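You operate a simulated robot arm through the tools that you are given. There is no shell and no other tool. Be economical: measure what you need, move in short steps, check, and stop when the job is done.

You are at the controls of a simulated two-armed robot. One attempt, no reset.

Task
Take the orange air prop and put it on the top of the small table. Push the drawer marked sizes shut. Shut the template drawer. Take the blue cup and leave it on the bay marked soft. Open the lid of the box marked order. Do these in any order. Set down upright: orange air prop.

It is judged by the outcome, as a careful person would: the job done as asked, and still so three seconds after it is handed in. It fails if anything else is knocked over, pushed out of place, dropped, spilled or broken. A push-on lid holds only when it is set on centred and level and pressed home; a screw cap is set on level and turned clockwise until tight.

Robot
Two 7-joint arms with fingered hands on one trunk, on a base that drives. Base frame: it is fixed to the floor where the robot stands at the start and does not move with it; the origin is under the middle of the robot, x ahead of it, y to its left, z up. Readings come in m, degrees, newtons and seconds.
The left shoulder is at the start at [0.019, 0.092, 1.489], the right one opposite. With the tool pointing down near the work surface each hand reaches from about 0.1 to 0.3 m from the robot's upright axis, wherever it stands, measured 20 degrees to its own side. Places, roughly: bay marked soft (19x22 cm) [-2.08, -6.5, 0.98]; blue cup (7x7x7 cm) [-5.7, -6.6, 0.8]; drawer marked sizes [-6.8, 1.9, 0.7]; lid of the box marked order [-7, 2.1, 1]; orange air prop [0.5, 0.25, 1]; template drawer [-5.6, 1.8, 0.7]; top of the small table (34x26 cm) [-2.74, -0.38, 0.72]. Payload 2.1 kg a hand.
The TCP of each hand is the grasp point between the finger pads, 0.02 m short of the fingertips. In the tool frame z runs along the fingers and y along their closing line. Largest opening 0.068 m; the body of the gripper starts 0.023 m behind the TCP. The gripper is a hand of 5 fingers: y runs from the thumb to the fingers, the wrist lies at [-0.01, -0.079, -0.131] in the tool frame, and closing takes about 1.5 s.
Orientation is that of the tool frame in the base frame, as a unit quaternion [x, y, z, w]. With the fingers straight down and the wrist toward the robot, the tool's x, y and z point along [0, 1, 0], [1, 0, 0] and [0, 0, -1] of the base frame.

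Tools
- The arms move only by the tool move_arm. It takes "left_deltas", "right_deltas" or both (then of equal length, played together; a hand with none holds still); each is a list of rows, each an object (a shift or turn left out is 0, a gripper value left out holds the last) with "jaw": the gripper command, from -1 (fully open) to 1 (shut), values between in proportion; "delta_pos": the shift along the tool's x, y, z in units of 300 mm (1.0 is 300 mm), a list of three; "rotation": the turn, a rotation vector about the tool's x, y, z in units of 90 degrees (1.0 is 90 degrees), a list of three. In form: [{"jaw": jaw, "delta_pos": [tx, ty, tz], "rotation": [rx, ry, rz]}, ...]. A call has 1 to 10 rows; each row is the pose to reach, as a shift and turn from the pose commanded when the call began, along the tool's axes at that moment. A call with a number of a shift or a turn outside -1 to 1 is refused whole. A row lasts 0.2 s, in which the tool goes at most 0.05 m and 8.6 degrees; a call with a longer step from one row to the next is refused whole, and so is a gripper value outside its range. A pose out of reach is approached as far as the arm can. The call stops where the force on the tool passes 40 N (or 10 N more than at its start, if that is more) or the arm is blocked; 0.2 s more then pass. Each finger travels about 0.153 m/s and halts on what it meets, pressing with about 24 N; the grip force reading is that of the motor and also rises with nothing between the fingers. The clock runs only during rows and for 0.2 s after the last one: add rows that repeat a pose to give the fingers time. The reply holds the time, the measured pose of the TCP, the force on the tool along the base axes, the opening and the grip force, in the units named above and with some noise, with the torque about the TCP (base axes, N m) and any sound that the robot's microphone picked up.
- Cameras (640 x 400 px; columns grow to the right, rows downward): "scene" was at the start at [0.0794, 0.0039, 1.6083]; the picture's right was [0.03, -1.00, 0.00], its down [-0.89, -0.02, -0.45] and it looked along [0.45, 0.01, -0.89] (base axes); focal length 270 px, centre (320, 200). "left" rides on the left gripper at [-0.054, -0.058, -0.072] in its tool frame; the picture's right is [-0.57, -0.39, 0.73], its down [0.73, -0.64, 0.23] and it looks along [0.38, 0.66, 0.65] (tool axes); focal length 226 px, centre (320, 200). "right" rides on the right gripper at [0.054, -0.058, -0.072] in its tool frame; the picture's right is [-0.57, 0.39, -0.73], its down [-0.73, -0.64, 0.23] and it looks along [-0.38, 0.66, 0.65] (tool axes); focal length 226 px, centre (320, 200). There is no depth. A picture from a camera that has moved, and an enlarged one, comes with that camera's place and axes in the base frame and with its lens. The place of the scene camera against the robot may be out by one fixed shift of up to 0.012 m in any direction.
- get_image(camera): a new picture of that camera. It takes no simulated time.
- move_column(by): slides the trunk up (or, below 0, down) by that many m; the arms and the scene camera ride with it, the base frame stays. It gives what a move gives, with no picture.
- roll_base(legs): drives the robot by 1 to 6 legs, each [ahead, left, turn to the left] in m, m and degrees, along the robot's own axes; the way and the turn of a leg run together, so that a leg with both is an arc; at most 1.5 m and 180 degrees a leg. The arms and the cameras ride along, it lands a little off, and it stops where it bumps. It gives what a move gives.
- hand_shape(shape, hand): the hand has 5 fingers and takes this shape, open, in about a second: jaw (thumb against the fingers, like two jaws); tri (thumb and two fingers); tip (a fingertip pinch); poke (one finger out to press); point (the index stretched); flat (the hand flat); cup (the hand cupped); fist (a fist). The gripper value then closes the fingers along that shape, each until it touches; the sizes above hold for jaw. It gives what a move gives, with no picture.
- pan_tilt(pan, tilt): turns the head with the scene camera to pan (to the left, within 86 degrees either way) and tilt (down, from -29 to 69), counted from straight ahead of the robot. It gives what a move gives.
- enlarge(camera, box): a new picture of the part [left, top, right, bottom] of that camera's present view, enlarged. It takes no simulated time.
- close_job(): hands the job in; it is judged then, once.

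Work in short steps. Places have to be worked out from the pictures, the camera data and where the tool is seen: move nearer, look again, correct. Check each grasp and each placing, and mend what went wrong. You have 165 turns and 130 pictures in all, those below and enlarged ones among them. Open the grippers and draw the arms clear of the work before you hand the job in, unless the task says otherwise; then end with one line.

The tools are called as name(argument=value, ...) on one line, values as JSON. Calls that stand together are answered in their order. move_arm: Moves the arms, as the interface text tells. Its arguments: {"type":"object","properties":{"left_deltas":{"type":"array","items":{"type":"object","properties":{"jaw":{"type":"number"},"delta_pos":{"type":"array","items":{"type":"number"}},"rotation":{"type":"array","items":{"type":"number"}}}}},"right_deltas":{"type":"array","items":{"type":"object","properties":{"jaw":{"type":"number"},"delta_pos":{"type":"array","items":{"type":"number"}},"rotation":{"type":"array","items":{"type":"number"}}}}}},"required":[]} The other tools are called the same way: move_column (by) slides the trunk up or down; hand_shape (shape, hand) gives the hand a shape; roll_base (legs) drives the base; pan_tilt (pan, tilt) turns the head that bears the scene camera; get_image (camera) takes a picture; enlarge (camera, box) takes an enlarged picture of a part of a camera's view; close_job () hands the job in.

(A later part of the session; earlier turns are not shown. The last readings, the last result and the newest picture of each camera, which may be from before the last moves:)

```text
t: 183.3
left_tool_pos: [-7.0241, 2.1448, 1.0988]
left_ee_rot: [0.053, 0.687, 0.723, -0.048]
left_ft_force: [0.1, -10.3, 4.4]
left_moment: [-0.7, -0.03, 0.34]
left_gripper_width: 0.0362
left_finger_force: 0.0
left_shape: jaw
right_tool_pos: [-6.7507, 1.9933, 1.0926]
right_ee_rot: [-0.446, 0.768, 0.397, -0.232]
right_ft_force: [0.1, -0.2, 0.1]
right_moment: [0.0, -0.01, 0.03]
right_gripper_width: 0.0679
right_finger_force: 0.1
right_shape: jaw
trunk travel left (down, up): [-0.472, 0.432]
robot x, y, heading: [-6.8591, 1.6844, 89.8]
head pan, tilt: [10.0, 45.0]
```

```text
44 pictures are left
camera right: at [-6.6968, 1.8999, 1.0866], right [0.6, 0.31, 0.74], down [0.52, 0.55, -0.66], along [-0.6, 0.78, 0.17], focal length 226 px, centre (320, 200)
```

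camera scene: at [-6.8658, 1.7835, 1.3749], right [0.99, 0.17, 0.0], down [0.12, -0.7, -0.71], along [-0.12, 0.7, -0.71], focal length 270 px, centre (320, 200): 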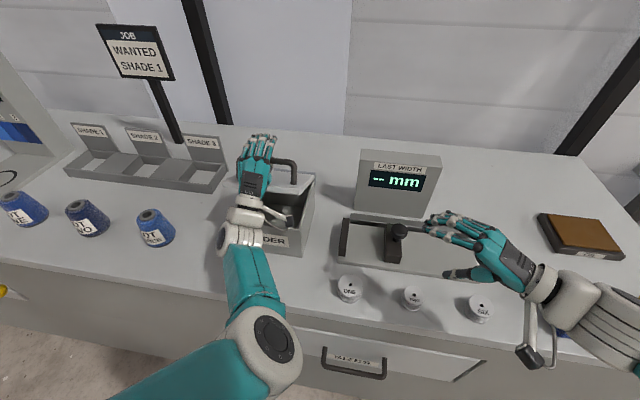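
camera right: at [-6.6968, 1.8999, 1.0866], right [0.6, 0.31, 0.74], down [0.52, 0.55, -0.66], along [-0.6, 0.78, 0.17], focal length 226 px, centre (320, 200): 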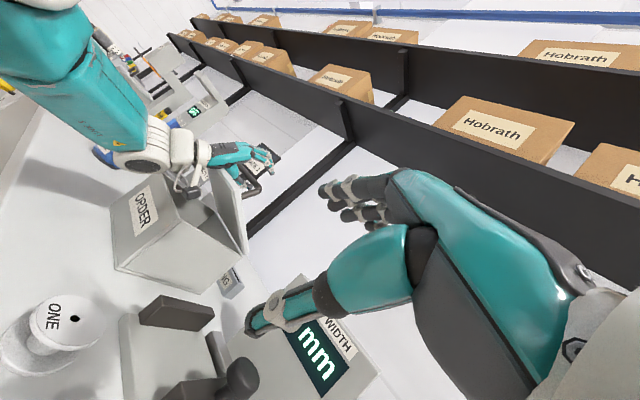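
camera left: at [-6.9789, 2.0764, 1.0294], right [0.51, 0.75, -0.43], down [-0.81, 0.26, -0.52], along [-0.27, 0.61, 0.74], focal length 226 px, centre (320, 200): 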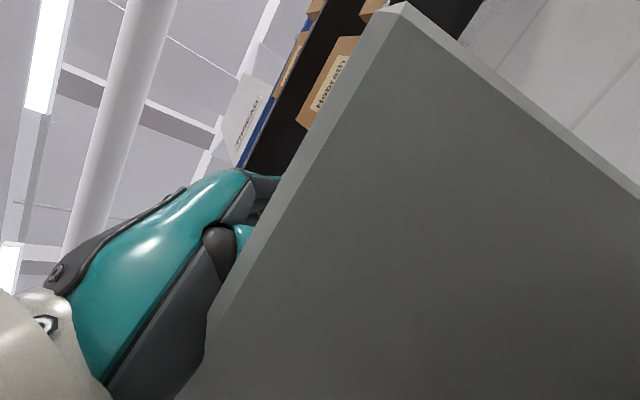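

The right camera gives a superb side view of the lid. I enlarge it.

enlarge(camera="right", box=[80, 120, 320, 300])

```text
2.22 times, centred on (200, 210) of right
camera zoom: at [-6.6968, 1.8999, 1.0866], right [0.6, 0.31, 0.74], down [0.52, 0.55, -0.66], along [-0.6, 0.78, 0.17], focal length 502 px, centre (587, 178)
```

zoom: 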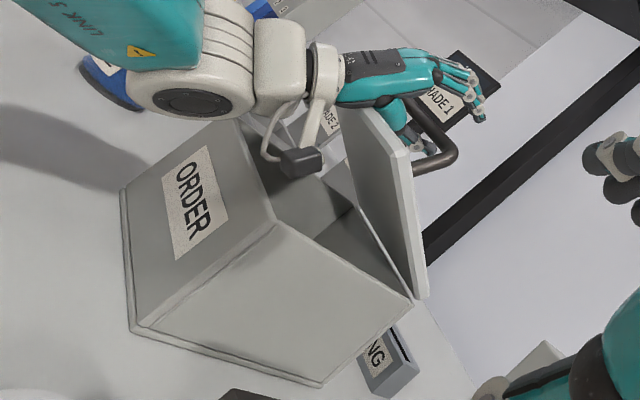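

The lid stands ~40° open and its inner face is easy to reach from the right, ahead of the left camera arm. I close the right fingers and move them to just right of the lid gap.

move_arm(right_deltas=[{"jaw": 0, "delta_pos": [-0.024, 0.056, 0.118]}, {"jaw": 1, "delta_pos": [-0.048, 0.112, 0.236]}, {"jaw": 1, "delta_pos": [-0.072, 0.168, 0.354]}, {"jaw": 1, "delta_pos": [-0.096, 0.224, 0.472]}, {"jaw": 1, "delta_pos": [-0.12, 0.28, 0.59]}, {"jaw": 1, "delta_pos": [-0.12, 0.28, 0.59]}, {"jaw": 1, "delta_pos": [-0.12, 0.28, 0.59]}])

get_image(camera="right")

enlarge(camera="scene", box=[190, 120, 430, 270])

```text
t: 184.9
left_tool_pos: [-7.0239, 2.1459, 1.0983]
left_ee_rot: [0.052, 0.687, 0.723, -0.049]
left_ft_force: [0.3, -10.5, 4.8]
left_moment: [-0.72, -0.03, 0.27]
left_gripper_width: 0.0364
left_finger_force: 0.1
left_shape: jaw
right_tool_pos: [-6.9022, 2.1173, 1.0613]
right_ee_rot: [-0.445, 0.768, 0.398, -0.231]
right_ft_force: [-0.1, 0.4, 0.1]
right_moment: [0.0, -0.02, 0.03]
right_gripper_width: 0.0001
right_finger_force: 24.1
right_shape: jaw
trunk travel left (down, up): [-0.472, 0.432]
robot x, y, heading: [-6.8599, 1.6806, 89.8]
head pan, tilt: [10.0, 45.0]
```

```text
42 pictures are left
camera right: at [-6.8486, 2.0245, 1.0555], right [0.6, 0.31, 0.74], down [0.52, 0.55, -0.66], along [-0.6, 0.78, 0.17], focal length 226 px, centre (320, 200)
```

right: 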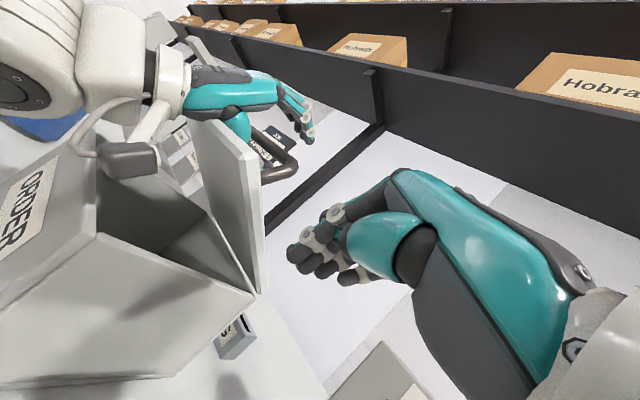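

```text
2.67 times, centred on (310, 195) of scene
camera zoom: at [-6.8658, 1.7835, 1.3749], right [0.99, 0.17, 0.0], down [0.12, -0.7, -0.71], along [-0.12, 0.7, -0.71], focal length 720 px, centre (347, 213)
```

zoom: 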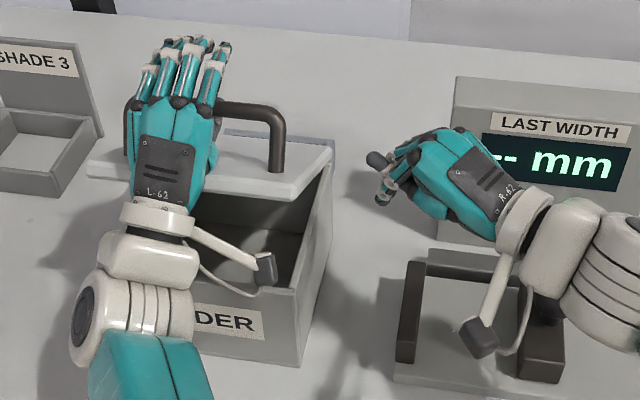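

I slip the closed right fingers under the lid's right side: down a bit, then 6 cm left.

move_arm(right_deltas=[{"delta_pos": [0.034, -0.078, 0.069], "jaw": 1}, {"delta_pos": [0.08, -0.03, 0.14]}, {"delta_pos": [0.125, 0.02, 0.209]}])

get_image(camera="right")

```text
t: 185.7
left_tool_pos: [-7.0201, 2.1445, 1.0998]
left_ee_rot: [0.054, 0.686, 0.724, -0.05]
left_ft_force: [-9.4, -5.4, 13.4]
left_moment: [-0.93, 0.33, -0.28]
left_gripper_width: 0.0359
left_finger_force: 0.1
left_shape: jaw
right_tool_pos: [-6.9651, 2.1123, 1.0271]
right_ee_rot: [-0.442, 0.771, 0.397, -0.229]
right_ft_force: [32.4, -5.4, -10.8]
right_moment: [0.03, 0.75, -0.15]
right_gripper_width: 0.0
right_finger_force: 24.0
right_shape: jaw
trunk travel left (down, up): [-0.472, 0.432]
robot x, y, heading: [-6.8618, 1.6786, 89.4]
head pan, tilt: [10.0, 45.0]
```

```text
40 pictures are left
camera right: at [-6.9111, 2.0187, 1.0199], right [0.6, 0.31, 0.74], down [0.53, 0.54, -0.66], along [-0.6, 0.78, 0.16], focal length 226 px, centre (320, 200)
```

right: 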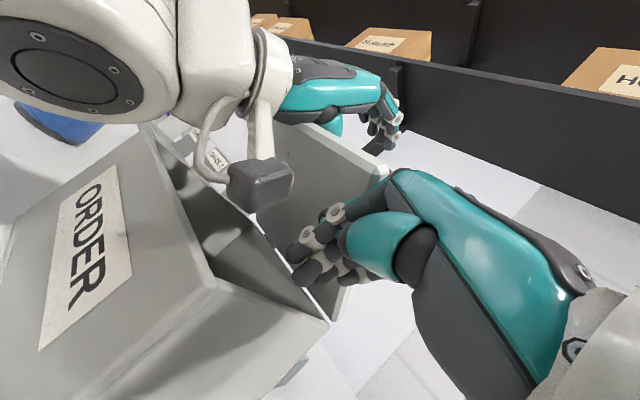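

The side force (32 N) shows my knuckles pressing the lid's side edge, with fingertips inside under it. I back off 8 mm and raise along the lid's arc.

move_arm(right_deltas=[{"delta_pos": [-0.013, -0.013, -0.02]}, {"delta_pos": [-0.027, 0.047, -0.03]}, {"delta_pos": [-0.045, 0.1, -0.04]}, {"delta_pos": [-0.08, 0.15, -0.05]}, {"delta_pos": [-0.12, 0.16, -0.055]}])

get_image(camera="right")

get_image(camera="scene")

```text
t: 186.3
left_tool_pos: [-7.0219, 2.1464, 1.1015]
left_ee_rot: [0.053, 0.684, 0.726, -0.049]
left_ft_force: [0.1, 7.2, 11.6]
left_moment: [-0.28, 0.0, 0.03]
left_gripper_width: 0.0356
left_finger_force: 0.0
left_shape: jaw
right_tool_pos: [-6.9599, 2.1167, 1.0358]
right_ee_rot: [-0.446, 0.771, 0.393, -0.23]
right_ft_force: [15.8, -18.9, -11.5]
right_moment: [0.03, 0.01, 0.17]
right_gripper_width: 0.0001
right_finger_force: 23.9
right_shape: jaw
trunk travel left (down, up): [-0.472, 0.432]
robot x, y, heading: [-6.8612, 1.6842, 89.8]
head pan, tilt: [10.0, 45.0]
stopped in row 2 (right hand): the force on the tool passed its limit at 62 N (the readings are from after the stop); the commanded pose is now the measured one
```

```text
39 pictures are left
camera right: at [-6.9058, 2.024, 1.031], right [0.6, 0.31, 0.74], down [0.53, 0.54, -0.66], along [-0.6, 0.78, 0.16], focal length 226 px, centre (320, 200)
```

right: 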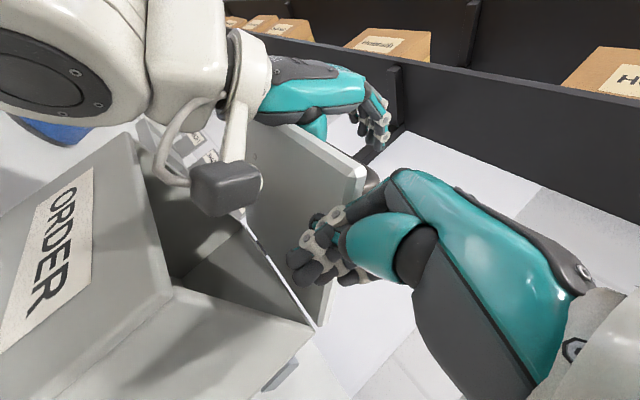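

```text
38 pictures are left
camera scene: at [-6.8628, 1.7838, 1.3749], right [0.99, 0.17, 0.0], down [0.12, -0.7, -0.71], along [-0.12, 0.7, -0.71], focal length 270 px, centre (320, 200)
```

scene: 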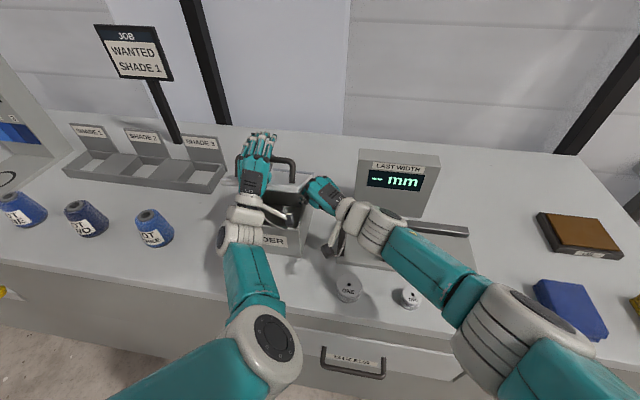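

The right fingers now carry the lid and the left hand is hindering. I look closely at how the left thumb sits before freeing it.

enlarge(camera="right", box=[180, 30, 420, 180])

get_image(camera="left")

```text
2.67 times, centred on (300, 105) of right
camera zoom: at [-6.9058, 2.024, 1.031], right [0.6, 0.31, 0.74], down [0.53, 0.54, -0.66], along [-0.6, 0.78, 0.16], focal length 603 px, centre (373, 453)
```

zoom: 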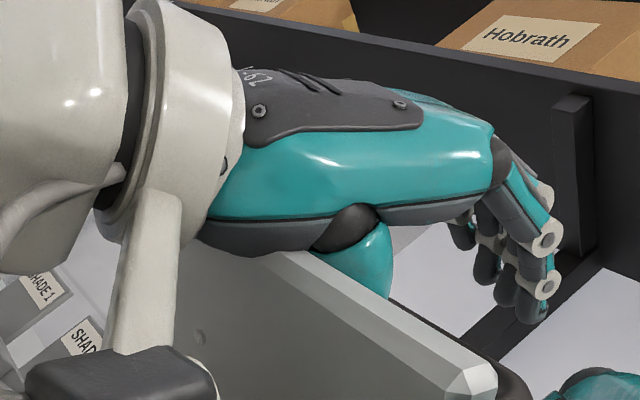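

```text
36 pictures are left
camera left: at [-6.9762, 2.0778, 1.032], right [0.51, 0.75, -0.42], down [-0.81, 0.27, -0.51], along [-0.27, 0.61, 0.75], focal length 226 px, centre (320, 200)
```

left: 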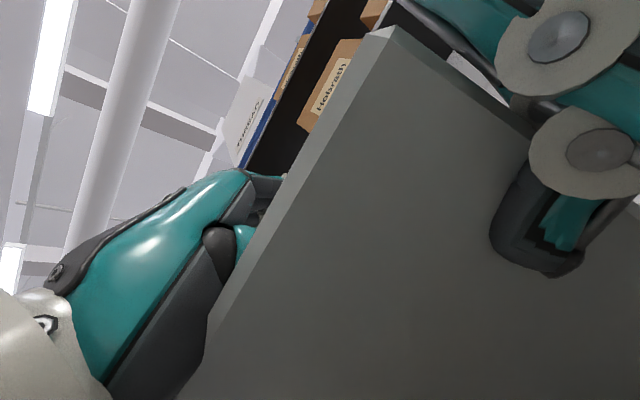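

Now it's clear: the left palm lies on the lid's edge with the thumb hanging over its outer face. With the right hand bracing the inner face, I open the left hand and lift it straight up and away.

move_arm(left_deltas=[{"jaw": -0.5, "delta_pos": [0.005, 0.04, 0]}, {"jaw": -1, "delta_pos": [0.012, 0.09, 0]}, {"jaw": -1, "delta_pos": [0.02, 0.15, -0.01]}, {"jaw": -1, "delta_pos": [0.03, 0.22, -0.03]}, {"jaw": -1, "delta_pos": [0.04, 0.3, -0.08]}])

get_image(camera="right")

```text
t: 187.5
left_tool_pos: [-7.0233, 2.1193, 1.1887]
left_ee_rot: [0.052, 0.686, 0.724, -0.048]
left_ft_force: [-0.5, 0.7, 0.4]
left_moment: [0.01, 0.01, 0.02]
left_gripper_width: 0.0681
left_finger_force: 0.1
left_shape: jaw
right_tool_pos: [-6.9638, 2.1199, 1.0368]
right_ee_rot: [-0.447, 0.77, 0.393, -0.23]
right_ft_force: [-0.3, -0.3, 0.3]
right_moment: [0.02, -0.04, 0.02]
right_gripper_width: 0.0
right_finger_force: 24.4
right_shape: jaw
trunk travel left (down, up): [-0.472, 0.432]
robot x, y, heading: [-6.8615, 1.6826, 89.7]
head pan, tilt: [10.0, 45.0]
```

```text
35 pictures are left
camera right: at [-6.9093, 2.0257, 1.032], right [0.6, 0.31, 0.74], down [0.52, 0.54, -0.66], along [-0.61, 0.78, 0.16], focal length 226 px, centre (320, 200)
```

right: 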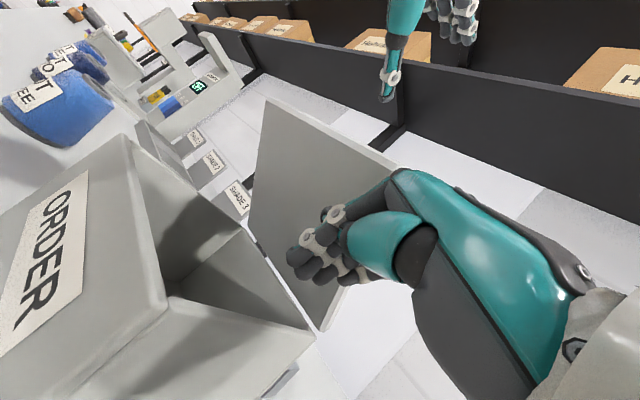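

The left hand is free and the lid stays up on the right fingers. I push it on over with the right hand along its arc.

move_arm(right_deltas=[{"delta_pos": [-0.044, 0.056, -0.008]}, {"delta_pos": [-0.087, 0.111, -0.016]}, {"delta_pos": [-0.13, 0.146, -0.01]}, {"delta_pos": [-0.174, 0.18, -0.004]}, {"delta_pos": [-0.217, 0.2, 0.012]}, {"delta_pos": [-0.26, 0.223, 0.027]}, {"delta_pos": [-0.348, 0.251, 0.068]}])

get_image(camera="right")

get_image(camera="scene")

```text
t: 189.1
left_tool_pos: [-7.0229, 2.1189, 1.1893]
left_ee_rot: [0.054, 0.686, 0.724, -0.047]
left_ft_force: [-0.4, 0.4, -0.5]
left_moment: [0.01, 0.02, -0.06]
left_gripper_width: 0.068
left_finger_force: 0.0
left_shape: jaw
right_tool_pos: [-6.964, 2.1627, 1.0957]
right_ee_rot: [-0.448, 0.769, 0.393, -0.231]
right_ft_force: [2.7, -0.7, 0.2]
right_moment: [0.03, 0.02, -0.06]
right_gripper_width: 0.0
right_finger_force: 24.1
right_shape: jaw
right hand out of reach, approached as far as the arm can: row 3, 4, 5, 6, 7
trunk travel left (down, up): [-0.472, 0.432]
robot x, y, heading: [-6.8594, 1.6852, 89.7]
head pan, tilt: [10.0, 45.0]
```

```text
34 pictures are left
camera right: at [-6.9096, 2.0689, 1.0908], right [0.6, 0.31, 0.74], down [0.52, 0.54, -0.66], along [-0.61, 0.78, 0.16], focal length 226 px, centre (320, 200)
```

right: 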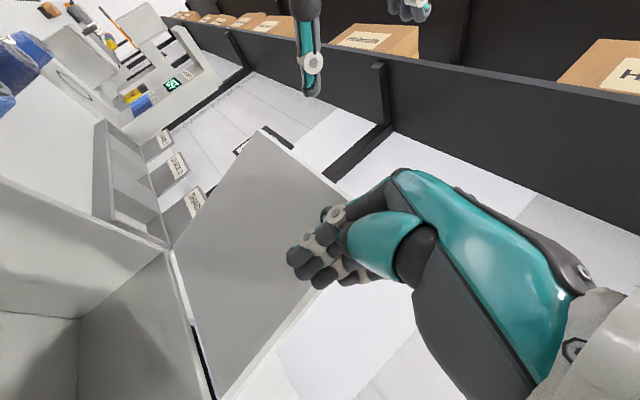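

```text
33 pictures are left
camera scene: at [-6.8655, 1.7857, 1.3747], right [0.99, 0.17, 0.0], down [0.12, -0.7, -0.71], along [-0.12, 0.7, -0.71], focal length 270 px, centre (320, 200)
```

scene: 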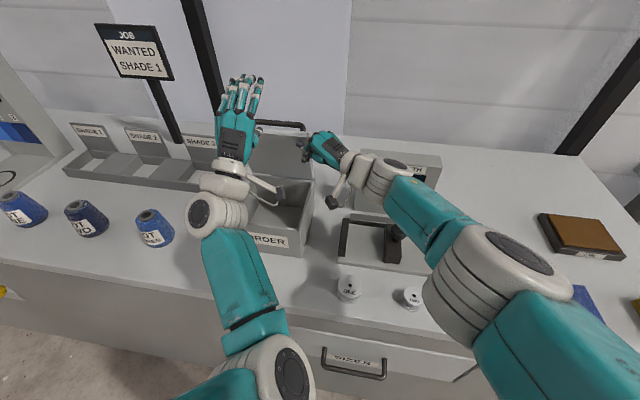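

The lid is about 70° up. I pull the left hand well back, then roll the base forward 5 cm so the right hand tips the lid past vertical.

move_arm(left_deltas=[{"delta_pos": [0, 0.05, -0.14]}, {"delta_pos": [0, 0.1, -0.28]}, {"delta_pos": [0, 0.1, -0.42]}])

roll_base(legs=[[0.05, 0, 0]])

get_image(camera="right")

```text
t: 189.9
left_tool_pos: [-7.0237, 2.0124, 1.2701]
left_ee_rot: [0.049, 0.618, 0.783, -0.061]
left_ft_force: [-0.1, 0.1, 0.5]
left_moment: [0.02, 0.05, -0.02]
left_gripper_width: 0.0681
left_finger_force: 0.1
left_shape: jaw
right_tool_pos: [-6.963, 2.1621, 1.0956]
right_ee_rot: [-0.447, 0.769, 0.393, -0.231]
right_ft_force: [0.9, -1.1, -0.6]
right_moment: [-0.02, -0.02, 0.02]
right_gripper_width: 0.0002
right_finger_force: 23.5
right_shape: jaw
trunk travel left (down, up): [-0.472, 0.432]
robot x, y, heading: [-6.8636, 1.6871, 89.7]
head pan, tilt: [10.0, 45.0]
stopped in row 3 (left hand): the arm was blocked; the commanded pose is now the measured one
```

```text
t: 190.8
left_tool_pos: [-7.024, 2.0613, 1.2703]
left_ee_rot: [0.05, 0.618, 0.782, -0.059]
left_ft_force: [-1.1, -0.2, -0.5]
left_moment: [0.04, -0.01, -0.03]
left_gripper_width: 0.0679
left_finger_force: 0.1
left_shape: jaw
right_tool_pos: [-6.9649, 2.2111, 1.0959]
right_ee_rot: [-0.448, 0.769, 0.394, -0.231]
right_ft_force: [2.3, -2.0, 1.3]
right_moment: [0.04, -0.04, -0.03]
right_gripper_width: 0.0
right_finger_force: 24.1
right_shape: jaw
trunk travel left (down, up): [-0.472, 0.432]
robot x, y, heading: [-6.8558, 1.7326, 89.5]
head pan, tilt: [10.0, 45.0]
```

```text
32 pictures are left
camera right: at [-6.9102, 2.1193, 1.0911], right [0.6, 0.31, 0.74], down [0.52, 0.54, -0.66], along [-0.61, 0.78, 0.16], focal length 226 px, centre (320, 200)
```

right: 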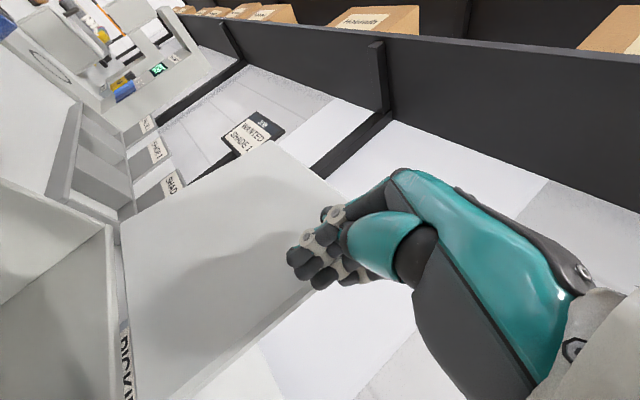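

The lid is near vertical. I look from the scene camera to judge its angle.

get_image(camera="scene")

```text
31 pictures are left
camera scene: at [-6.8654, 1.836, 1.3748], right [0.99, 0.17, 0.0], down [0.12, -0.7, -0.71], along [-0.12, 0.7, -0.71], focal length 270 px, centre (320, 200)
```

scene: 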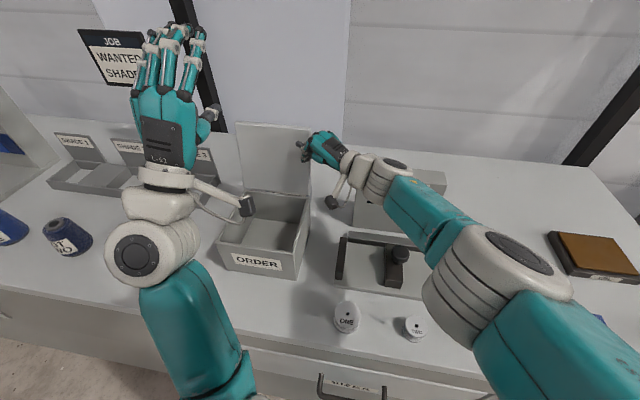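

Lid is about 85–90°. I push on 3 cm more with the base.

roll_base(legs=[[0.03, 0, 0]])

get_image(camera="right")

```text
t: 191.7
left_tool_pos: [-7.0225, 2.0768, 1.2719]
left_ee_rot: [0.051, 0.616, 0.784, -0.06]
left_ft_force: [0.1, -0.3, -0.4]
left_moment: [0.01, -0.02, -0.01]
left_gripper_width: 0.0682
left_finger_force: 0.0
left_shape: jaw
right_tool_pos: [-6.9675, 2.224, 1.0991]
right_ee_rot: [-0.454, 0.762, 0.395, -0.238]
right_ft_force: [10.9, -21.4, 6.2]
right_moment: [0.1, -0.09, -0.04]
right_gripper_width: 0.0
right_finger_force: 24.1
right_shape: jaw
trunk travel left (down, up): [-0.472, 0.432]
robot x, y, heading: [-6.8612, 1.7493, 89.8]
head pan, tilt: [10.0, 45.0]
stopped in leg 1: the force on the tool passed its limit at 54 N (the readings are from after the stop); the commanded pose is now the measured one
```

```text
30 pictures are left
camera right: at [-6.9109, 2.1314, 1.0931], right [0.6, 0.32, 0.73], down [0.51, 0.56, -0.66], along [-0.62, 0.76, 0.17], focal length 226 px, centre (320, 200)
```

right: 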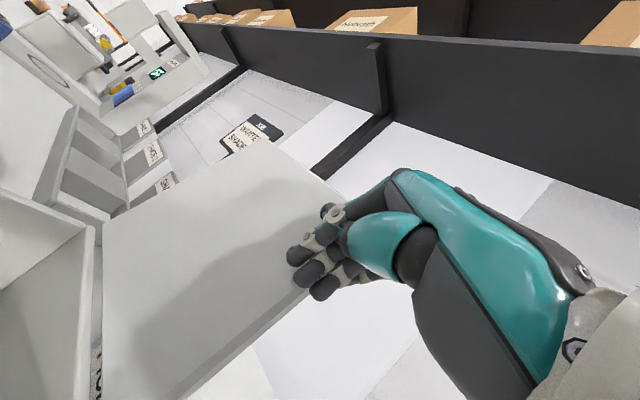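

The lid met its stop (54 N). I ease back 4 cm and check whether it stays.

roll_base(legs=[[-0.05, 0, 0]])

get_image(camera="right")

```text
t: 192.6
left_tool_pos: [-7.0241, 2.0322, 1.2715]
left_ee_rot: [0.049, 0.617, 0.783, -0.06]
left_ft_force: [-0.7, -0.6, 0.6]
left_moment: [0.05, -0.01, -0.02]
left_gripper_width: 0.0681
left_finger_force: 0.1
left_shape: jaw
right_tool_pos: [-6.9685, 2.1782, 1.0979]
right_ee_rot: [-0.454, 0.763, 0.394, -0.237]
right_ft_force: [0.2, -0.1, -0.5]
right_moment: [-0.02, 0.01, -0.01]
right_gripper_width: 0.0002
right_finger_force: 23.9
right_shape: jaw
trunk travel left (down, up): [-0.472, 0.432]
robot x, y, heading: [-6.857, 1.7007, 89.6]
head pan, tilt: [10.0, 45.0]
```

```text
29 pictures are left
camera right: at [-6.9127, 2.0861, 1.0916], right [0.6, 0.32, 0.73], down [0.51, 0.55, -0.66], along [-0.62, 0.77, 0.17], focal length 226 px, centre (320, 200)
```

right: 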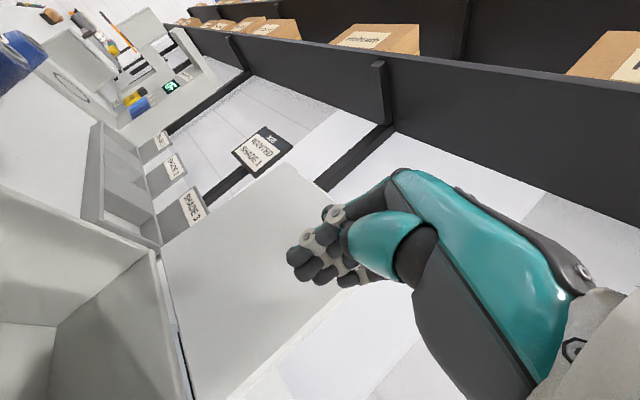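

The lid stays fully open by itself. I back straight out, then view the result.

roll_base(legs=[[-0.5, 0, 0]])

get_image(camera="scene")

```text
t: 195.5
left_tool_pos: [-7.0251, 1.5356, 1.2705]
left_ee_rot: [0.048, 0.617, 0.783, -0.062]
left_ft_force: [0.0, 0.1, -0.3]
left_moment: [0.02, -0.03, 0.03]
left_gripper_width: 0.0681
left_finger_force: 0.1
left_shape: jaw
right_tool_pos: [-6.9724, 1.6819, 1.0963]
right_ee_rot: [-0.454, 0.763, 0.393, -0.238]
right_ft_force: [0.2, -0.3, -0.3]
right_moment: [0.0, 0.01, 0.01]
right_gripper_width: 0.0
right_finger_force: 23.9
right_shape: jaw
trunk travel left (down, up): [-0.472, 0.432]
robot x, y, heading: [-6.8614, 1.2053, 90.1]
head pan, tilt: [10.0, 45.0]
```

```text
28 pictures are left
camera scene: at [-6.8677, 1.3094, 1.3747], right [0.99, 0.17, 0.0], down [0.12, -0.7, -0.71], along [-0.12, 0.7, -0.71], focal length 270 px, centre (320, 200)
```

scene: 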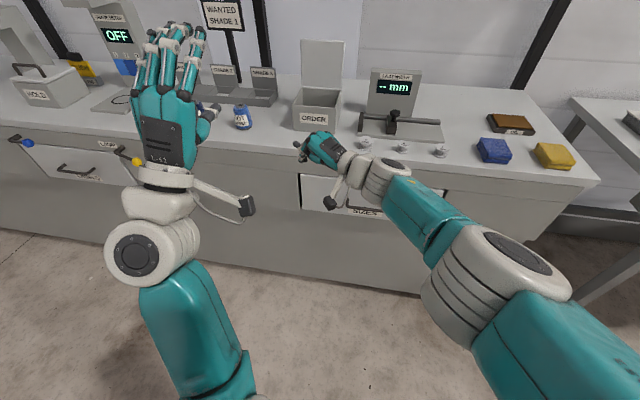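

ORDER is open, SIZES shut. Next is the blue cup at about (-5.7, -6.6). I turn round to face -y and scan the way.

roll_base(legs=[[-0.5, 0, 0], [0, 0, 180]])

pan_tilt(pan=10, tilt=15)

get_image(camera="scene")

```text
t: 205.6
left_tool_pos: [-6.7314, 0.3514, 1.2697]
left_ee_rot: [0.614, -0.076, 0.026, 0.785]
left_ft_force: [0.5, 1.1, -0.7]
left_moment: [-0.01, -0.02, -0.02]
left_gripper_width: 0.0679
left_finger_force: 0.1
left_shape: jaw
right_tool_pos: [-6.7989, 0.2109, 1.0962]
right_ee_rot: [0.783, 0.419, 0.22, 0.404]
right_ft_force: [0.5, 0.2, 0.0]
right_moment: [0.0, 0.03, 0.02]
right_gripper_width: 0.0
right_finger_force: 24.2
right_shape: jaw
trunk travel left (down, up): [-0.472, 0.432]
robot x, y, heading: [-6.8651, 0.6961, -95.2]
head pan, tilt: [10.0, 45.0]
```

```text
t: 206.6
left_tool_pos: [-6.731, 0.3512, 1.2702]
left_ee_rot: [0.615, -0.076, 0.027, 0.785]
left_ft_force: [-0.4, 0.4, -0.9]
left_moment: [0.0, 0.01, -0.03]
left_gripper_width: 0.0677
left_finger_force: 0.0
left_shape: jaw
right_tool_pos: [-6.7975, 0.2118, 1.0973]
right_ee_rot: [0.783, 0.42, 0.219, 0.404]
right_ft_force: [-0.8, 0.5, -0.9]
right_moment: [0.02, 0.0, 0.03]
right_gripper_width: 0.0
right_finger_force: 24.5
right_shape: jaw
trunk travel left (down, up): [-0.472, 0.432]
robot x, y, heading: [-6.8641, 0.697, -95.7]
head pan, tilt: [10.0, 15.0]
```

```text
27 pictures are left
camera scene: at [-6.851, 0.5818, 1.4214], right [-1.0, -0.08, 0.0], down [-0.02, 0.26, -0.97], along [0.08, -0.96, -0.26], focal length 270 px, centre (320, 200)
```

scene: 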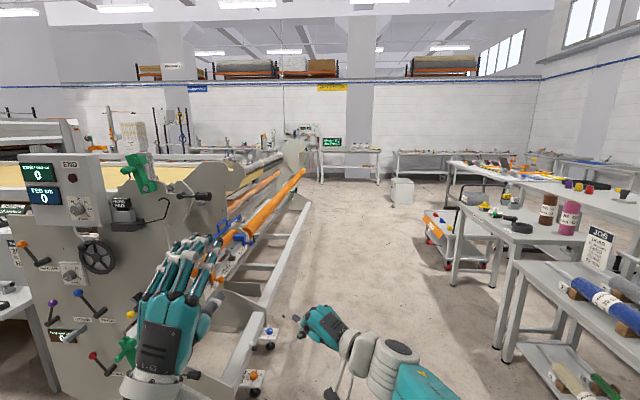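

The aisle at x≈-7 between machine and carts is clear all the way down. I straighten up and drive 4.2 m, then correct.

roll_base(legs=[[0, 0, 5.6], [0, -0.1, 0], [1.4, 0, 0], [1.4, 0, 0], [1.4, 0, 0]])

get_image(camera="scene")

```text
t: 227.8
left_tool_pos: [-7.0135, -3.8025, 1.27]
left_ee_rot: [0.616, -0.065, 0.04, 0.784]
left_ft_force: [0.2, 0.3, 0.3]
left_moment: [0.02, 0.01, 0.06]
left_gripper_width: 0.068
left_finger_force: 0.1
left_shape: jaw
right_tool_pos: [-7.0762, -3.9451, 1.0964]
right_ee_rot: [0.775, 0.433, 0.226, 0.4]
right_ft_force: [0.0, -0.4, -0.6]
right_moment: [0.02, -0.02, 0.01]
right_gripper_width: 0.0001
right_finger_force: 24.0
right_shape: jaw
trunk travel left (down, up): [-0.472, 0.432]
robot x, y, heading: [-7.1587, -3.4593, -93.2]
head pan, tilt: [10.0, 15.0]
```

```text
26 pictures are left
camera scene: at [-7.142, -3.5767, 1.4215], right [-0.99, -0.12, 0.0], down [-0.03, 0.26, -0.97], along [0.11, -0.96, -0.26], focal length 270 px, centre (320, 200)
```

scene: 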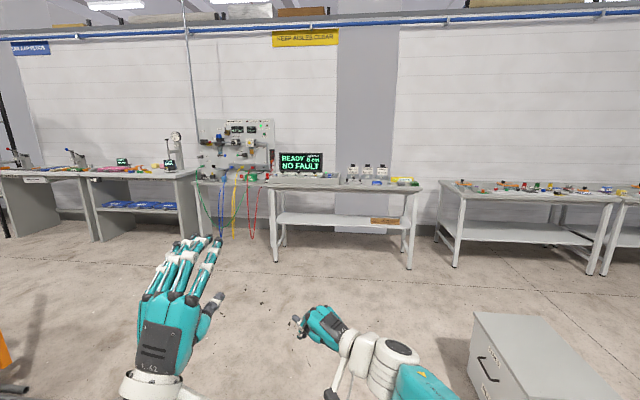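

The cup should be near the hose panel at about pixel (231,179). I enlarge there.

enlarge(camera="scene", box=[180, 120, 340, 220])

```text
4.00 times, centred on (260, 170) of scene
camera zoom: at [-7.142, -3.5767, 1.4215], right [-0.99, -0.12, 0.0], down [-0.03, 0.26, -0.97], along [0.11, -0.96, -0.26], focal length 1079 px, centre (560, 320)
```

zoom: 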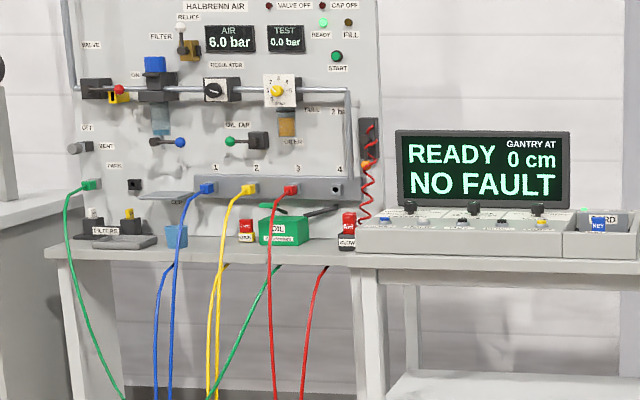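

The light-blue cup stands on the hose-panel table, left of centre. I drive down to y≈-5.4 and slide left to face it.

roll_base(legs=[[0, 0, 3.2], [1.4, 0, 0], [0.5, 0, 0], [0, 1.35, 0]])

pan_tilt(pan=0, tilt=35)

get_image(camera="scene")

```text
t: 244.2
left_tool_pos: [-5.7079, -5.7544, 1.2704]
left_ee_rot: [0.617, -0.057, 0.051, 0.784]
left_ft_force: [-0.2, 0.2, 0.5]
left_moment: [0.0, 0.05, 0.04]
left_gripper_width: 0.068
left_finger_force: 0.1
left_shape: jaw
right_tool_pos: [-5.7655, -5.8989, 1.0988]
right_ee_rot: [0.769, 0.445, 0.233, 0.396]
right_ft_force: [-0.3, 0.7, 0.3]
right_moment: [-0.02, 0.0, -0.02]
right_gripper_width: 0.0
right_finger_force: 24.3
right_shape: jaw
trunk travel left (down, up): [-0.472, 0.432]
robot x, y, heading: [-5.8631, -5.4219, -91.8]
head pan, tilt: [10.0, 15.0]
```

```text
t: 245.0
left_tool_pos: [-5.7081, -5.755, 1.2692]
left_ee_rot: [0.617, -0.056, 0.051, 0.783]
left_ft_force: [0.6, 0.6, 1.2]
left_moment: [0.0, 0.02, -0.01]
left_gripper_width: 0.0682
left_finger_force: 0.1
left_shape: jaw
right_tool_pos: [-5.7668, -5.8996, 1.0964]
right_ee_rot: [0.769, 0.445, 0.233, 0.397]
right_ft_force: [-0.4, -0.3, 0.6]
right_moment: [0.02, 0.02, -0.02]
right_gripper_width: 0.0
right_finger_force: 24.0
right_shape: jaw
trunk travel left (down, up): [-0.472, 0.432]
robot x, y, heading: [-5.8654, -5.4209, -91.6]
head pan, tilt: [0.0, 35.0]
```

```text
24 pictures are left
camera scene: at [-5.859, -5.5285, 1.3896], right [-1.0, 0.03, 0.0], down [0.02, 0.57, -0.82], along [-0.02, -0.82, -0.57], focal length 270 px, centre (320, 200)
```

scene: 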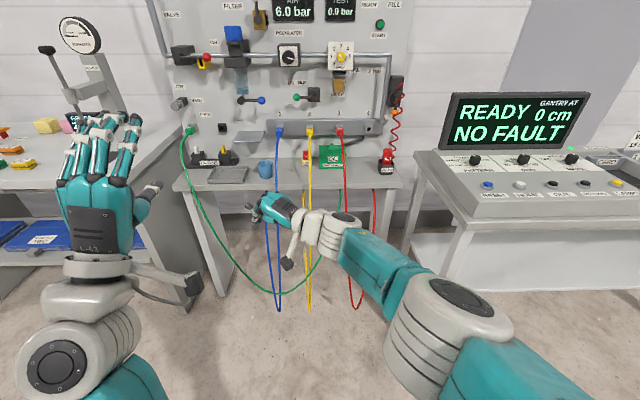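

The cup stands between the hanging green and blue hoses. I enlarge to see its shape and what is above it.

enlarge(camera="scene", box=[170, 90, 330, 215])

```text
3.20 times, centred on (250, 152) of scene
camera zoom: at [-5.859, -5.5285, 1.3896], right [-1.0, 0.03, 0.0], down [0.02, 0.57, -0.82], along [-0.02, -0.82, -0.57], focal length 863 px, centre (544, 352)
```

zoom: 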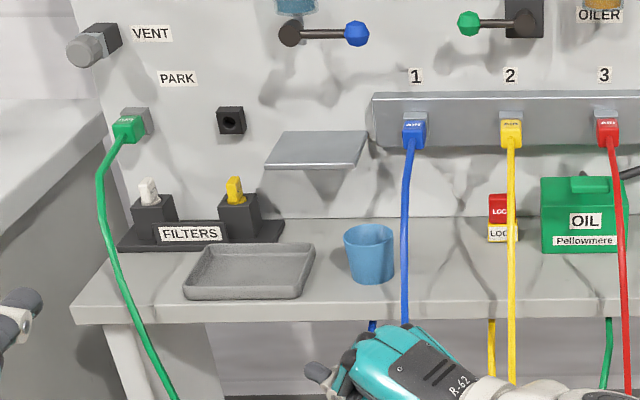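

The cup is a small tapered open tumbler at about (-5.645, -6.57), rim ~7 cm wide, so I'll pinch its near rim with fingertips. I turn the right hand to point down/ahead, and draw the left hand back.

move_arm(right_deltas=[{"delta_pos": [0.003, -0.045, -0.064], "rotation": [0.0435, -0.052, 0.067], "jaw": 0.5}, {"delta_pos": [0.006, -0.09, -0.128], "rotation": [0.087, -0.104, 0.135], "jaw": 0}, {"delta_pos": [0.01, -0.136, -0.193], "rotation": [0.13, -0.156, 0.202], "jaw": -0.5}, {"delta_pos": [0.013, -0.18, -0.257], "rotation": [0.174, -0.2075, 0.27], "jaw": -1}, {"delta_pos": [0.016, -0.227, -0.321], "rotation": [0.2175, -0.259, 0.337], "jaw": -1}, {"delta_pos": [0.02, -0.272, -0.386], "rotation": [0.261, -0.311, 0.404], "jaw": -1}, {"delta_pos": [0.023, -0.318, -0.45], "rotation": [0.3045, -0.363, 0.472], "jaw": -1}, {"delta_pos": [0.026, -0.363, -0.514], "rotation": [0.348, -0.415, 0.539], "jaw": -1}])

move_arm(left_deltas=[{"delta_pos": [0.05, 0, -0.1]}, {"delta_pos": [0.1, 0, -0.2]}, {"delta_pos": [0.15, 0, -0.3]}, {"delta_pos": [0.2, 0, -0.4]}])

hand_shape(shape="tip", hand="right")

get_image(camera="scene")

get_image(camera="right")

```text
t: 246.8
left_tool_pos: [-5.7088, -5.7548, 1.2711]
left_ee_rot: [0.617, -0.057, 0.05, 0.783]
left_ft_force: [0.4, 0.0, -0.5]
left_moment: [-0.02, 0.02, -0.02]
left_gripper_width: 0.0681
left_finger_force: 0.0
left_shape: jaw
right_tool_pos: [-5.9278, -5.8001, 1.0998]
right_ee_rot: [0.985, -0.003, -0.002, 0.174]
right_ft_force: [1.1, -0.4, 0.0]
right_moment: [0.0, 0.01, -0.01]
right_gripper_width: 0.0679
right_finger_force: 0.1
right_shape: jaw
trunk travel left (down, up): [-0.472, 0.432]
robot x, y, heading: [-5.8617, -5.4182, -91.8]
head pan, tilt: [0.0, 35.0]
```

```text
t: 247.8
left_tool_pos: [-5.6223, -5.6507, 1.2354]
left_ee_rot: [0.617, -0.058, 0.05, 0.783]
left_ft_force: [0.1, 0.2, -0.5]
left_moment: [-0.01, -0.02, -0.02]
left_gripper_width: 0.068
left_finger_force: 0.0
left_shape: jaw
left hand out of reach, approached as far as the arm can: row 2, 3, 4
right_tool_pos: [-5.9286, -5.8001, 1.099]
right_ee_rot: [0.985, -0.003, -0.002, 0.173]
right_ft_force: [-0.3, -0.2, 0.3]
right_moment: [0.02, -0.02, -0.01]
right_gripper_width: 0.0677
right_finger_force: 0.0
right_shape: jaw
trunk travel left (down, up): [-0.472, 0.432]
robot x, y, heading: [-5.8648, -5.4215, -91.6]
head pan, tilt: [0.0, 35.0]
```

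```text
t: 248.7
left_tool_pos: [-5.6218, -5.651, 1.2348]
left_ee_rot: [0.616, -0.058, 0.05, 0.784]
left_ft_force: [0.0, 0.0, 0.0]
left_moment: [0.04, -0.02, 0.02]
left_gripper_width: 0.0682
left_finger_force: 0.0
left_shape: jaw
right_tool_pos: [-5.9289, -5.7999, 1.0982]
right_ee_rot: [0.985, -0.002, -0.002, 0.173]
right_ft_force: [0.3, -0.5, -0.2]
right_moment: [0.01, 0.02, 0.0]
right_gripper_width: 0.068
right_finger_force: 0.2
right_shape: tip
trunk travel left (down, up): [-0.472, 0.432]
robot x, y, heading: [-5.8626, -5.4205, -91.6]
head pan, tilt: [0.0, 35.0]
```

```text
22 pictures are left
camera scene: at [-5.8591, -5.5283, 1.3895], right [-1.0, 0.03, 0.0], down [0.02, 0.57, -0.82], along [-0.02, -0.82, -0.57], focal length 270 px, centre (320, 200)
```

scene: 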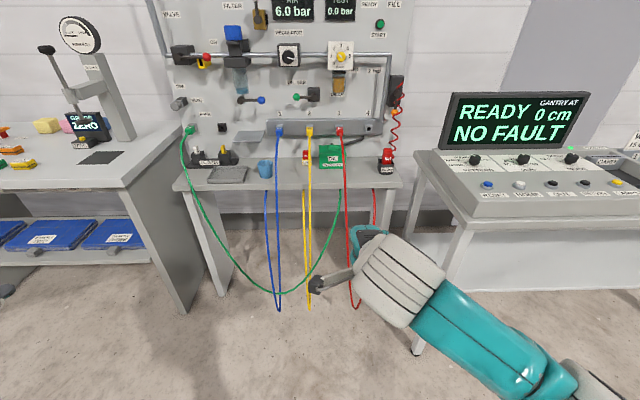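

```text
21 pictures are left
camera right: at [-5.8726, -5.7206, 1.1468], right [-0.57, -0.11, 0.82], down [-0.73, 0.53, -0.43], along [-0.38, -0.84, -0.38], focal length 226 px, centre (320, 200)
```

right: 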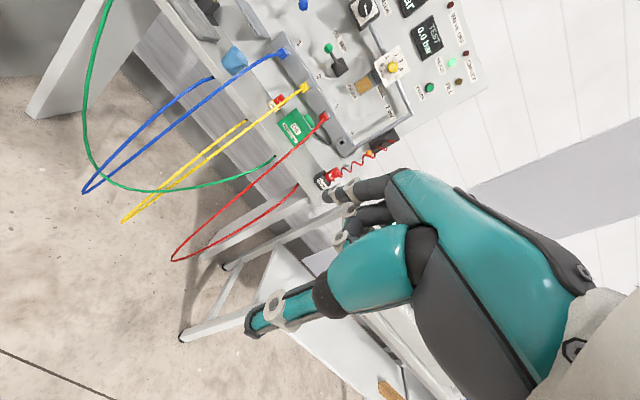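

Triangulating both cameras: cup centre (-5.652, -6.56), rim at z≈0.868. I straighten and drive so the right hand comes to just before the cup, still high above it.

roll_base(legs=[[0, 0, 1.6], [0, 0.275, 0], [0.62, 0, 0]])

move_column(by=-0.12)

get_image(camera="right")

get_image(camera="scene")

```text
t: 254.1
left_tool_pos: [-5.3517, -6.2788, 1.2337]
left_ee_rot: [0.617, -0.053, 0.055, 0.783]
left_ft_force: [-0.6, -0.8, 0.1]
left_moment: [0.03, 0.0, -0.03]
left_gripper_width: 0.0682
left_finger_force: 0.1
left_shape: jaw
right_tool_pos: [-5.6572, -6.4303, 1.0998]
right_ee_rot: [0.985, 0.004, 0.0, 0.173]
right_ft_force: [-0.3, 0.0, 0.0]
right_moment: [0.0, 0.03, 0.0]
right_gripper_width: 0.0679
right_finger_force: 0.1
right_shape: tip
trunk travel left (down, up): [-0.472, 0.432]
robot x, y, heading: [-5.5974, -6.0495, -90.9]
head pan, tilt: [0.0, 35.0]
```

```text
t: 255.6
left_tool_pos: [-5.3507, -6.2854, 1.1101]
left_ee_rot: [0.625, -0.06, 0.059, 0.776]
left_ft_force: [0.3, 0.1, -0.3]
left_moment: [-0.01, 0.01, 0.02]
left_gripper_width: 0.0678
left_finger_force: 0.1
left_shape: jaw
right_tool_pos: [-5.6564, -6.4296, 0.9778]
right_ee_rot: [0.985, 0.004, 0.0, 0.173]
right_ft_force: [0.1, -0.2, 0.5]
right_moment: [0.02, -0.03, 0.0]
right_gripper_width: 0.0681
right_finger_force: 0.1
right_shape: tip
trunk travel left (down, up): [-0.352, 0.552]
robot x, y, heading: [-5.5976, -6.0482, -91.1]
head pan, tilt: [0.0, 35.0]
```

```text
20 pictures are left
camera right: at [-5.6015, -6.3512, 1.0267], right [-0.56, -0.12, 0.82], down [-0.74, 0.52, -0.43], along [-0.37, -0.85, -0.38], focal length 226 px, centre (320, 200)
```

right: 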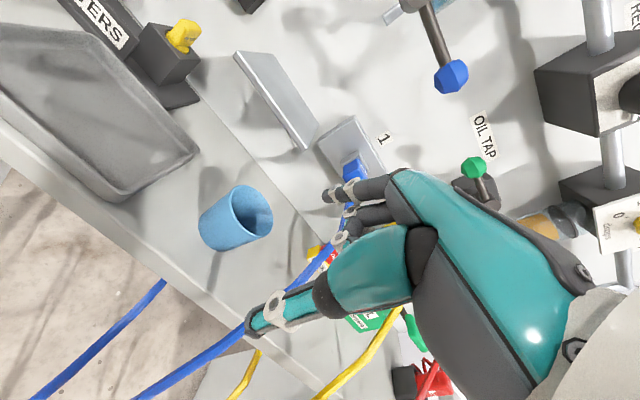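

```text
19 pictures are left
camera scene: at [-5.5903, -6.172, 1.2689], right [-1.0, 0.02, 0.0], down [0.01, 0.57, -0.82], along [-0.01, -0.82, -0.57], focal length 270 px, centre (320, 200)
```

scene: 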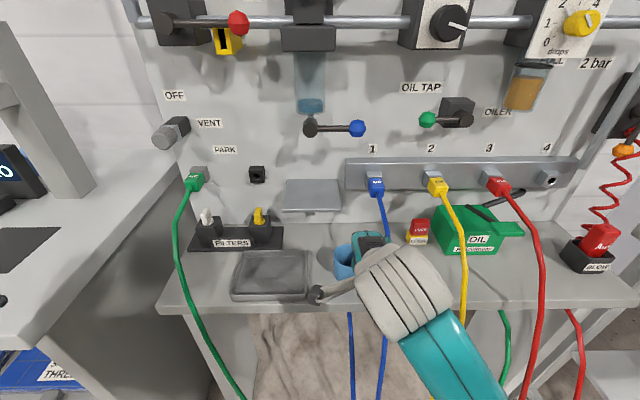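

The hand is right before the cup; rim centre is at about (-5.66, -6.55). I narrow the fingertips and move over the near rim at z≈0.93.

move_arm(right_deltas=[{"delta_pos": [0.003, 0.08, 0.06], "jaw": -0.2}, {"delta_pos": [0.006, 0.15, 0.14], "jaw": -0.2}, {"delta_pos": [0.01, 0.212, 0.247], "jaw": -0.2}, {"delta_pos": [0.01, 0.212, 0.247], "jaw": -0.2}])

get_image(camera="right")

```text
t: 256.6
left_tool_pos: [-5.3512, -6.2852, 1.1101]
left_ee_rot: [0.625, -0.06, 0.059, 0.776]
left_ft_force: [0.5, 0.7, -0.7]
left_moment: [0.02, 0.04, 0.02]
left_gripper_width: 0.0679
left_finger_force: 0.1
left_shape: jaw
right_tool_pos: [-5.6516, -6.5148, 0.9332]
right_ee_rot: [0.985, 0.004, -0.001, 0.172]
right_ft_force: [-0.3, 0.8, 0.4]
right_moment: [0.04, -0.01, 0.02]
right_gripper_width: 0.0412
right_finger_force: 0.1
right_shape: tip
trunk travel left (down, up): [-0.352, 0.552]
robot x, y, heading: [-5.5937, -6.0506, -91.0]
head pan, tilt: [0.0, 35.0]
```

```text
18 pictures are left
camera right: at [-5.597, -6.4358, 0.9815], right [-0.56, -0.12, 0.82], down [-0.74, 0.52, -0.43], along [-0.37, -0.85, -0.38], focal length 226 px, centre (320, 200)
```

right: 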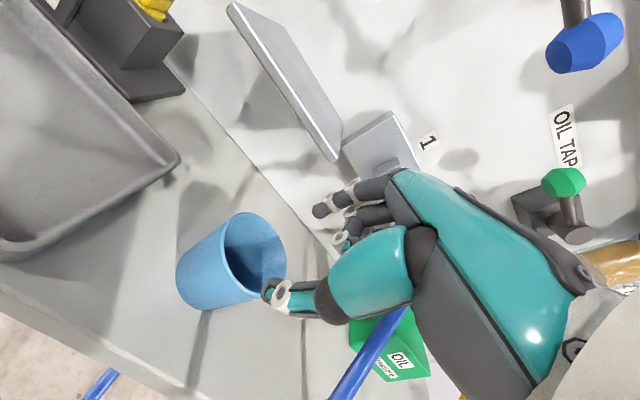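

The near rim sits right below the grasp point (centre re-measured (-5.656, -6.548)). I go straight down 8 cm so the index goes inside and the thumb outside.

move_arm(right_deltas=[{"delta_pos": [-0.005, -0.03, 0.084]}, {"delta_pos": [-0.01, -0.061, 0.168]}, {"delta_pos": [-0.01, -0.091, 0.251]}])

get_image(camera="right")

```text
t: 257.4
left_tool_pos: [-5.3505, -6.2853, 1.1102]
left_ee_rot: [0.624, -0.061, 0.059, 0.777]
left_ft_force: [-0.1, 0.3, 0.4]
left_moment: [-0.01, 0.03, -0.03]
left_gripper_width: 0.068
left_finger_force: 0.1
left_shape: jaw
right_tool_pos: [-5.6546, -6.5171, 0.853]
right_ee_rot: [0.984, 0.005, 0.001, 0.176]
right_ft_force: [-0.1, 0.1, 11.7]
right_moment: [-0.08, 0.07, -0.01]
right_gripper_width: 0.0412
right_finger_force: 0.0
right_shape: tip
trunk travel left (down, up): [-0.352, 0.552]
robot x, y, heading: [-5.5971, -6.049, -91.0]
head pan, tilt: [0.0, 35.0]
```

```text
17 pictures are left
camera right: at [-5.5999, -6.4361, 0.9006], right [-0.56, -0.12, 0.82], down [-0.74, 0.52, -0.44], along [-0.37, -0.85, -0.38], focal length 226 px, centre (320, 200)
```

right: 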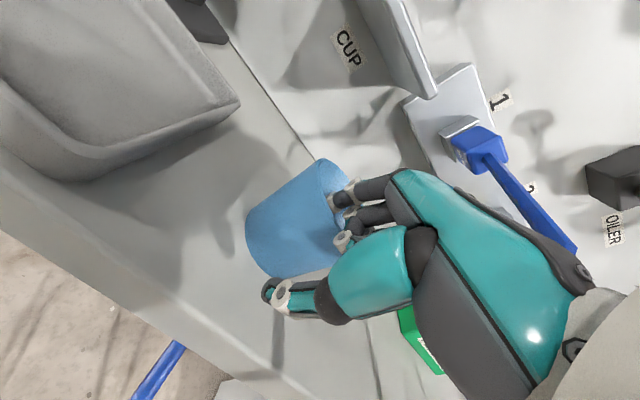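

Fingers are inside the rim and the thumb outside, with a light 12 N touch. I close the pinch.

move_arm(right_deltas=[{"delta_pos": [0, 0.005, -0.012], "jaw": 0.1}, {"delta_pos": [0, 0.005, -0.012], "jaw": 0.4}, {"delta_pos": [0, 0.005, -0.012], "jaw": 0.7}, {"delta_pos": [0, 0.005, -0.012], "jaw": 1}, {"delta_pos": [0, 0.005, -0.012], "jaw": 1}, {"delta_pos": [0, 0.005, -0.012], "jaw": 1}, {"delta_pos": [0, 0.005, -0.012], "jaw": 1}])

get_image(camera="right")

```text
t: 259.0
left_tool_pos: [-5.3505, -6.2864, 1.1105]
left_ee_rot: [0.625, -0.061, 0.059, 0.776]
left_ft_force: [0.4, 0.4, 0.3]
left_moment: [-0.02, 0.01, -0.02]
left_gripper_width: 0.0681
left_finger_force: 0.1
left_shape: jaw
right_tool_pos: [-5.6555, -6.5163, 0.8558]
right_ee_rot: [0.985, 0.004, 0.0, 0.173]
right_ft_force: [0.3, -0.3, 0.0]
right_moment: [0.0, -0.01, 0.02]
right_gripper_width: 0.0032
right_finger_force: 23.4
right_shape: tip
trunk travel left (down, up): [-0.352, 0.552]
robot x, y, heading: [-5.5981, -6.0473, -90.8]
head pan, tilt: [0.0, 35.0]
```

```text
16 pictures are left
camera right: at [-5.5997, -6.4367, 0.9033], right [-0.56, -0.12, 0.82], down [-0.74, 0.52, -0.43], along [-0.37, -0.85, -0.38], focal length 226 px, centre (320, 200)
```

right: 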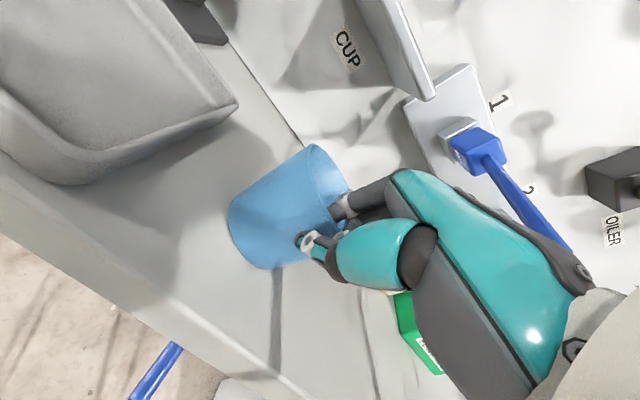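

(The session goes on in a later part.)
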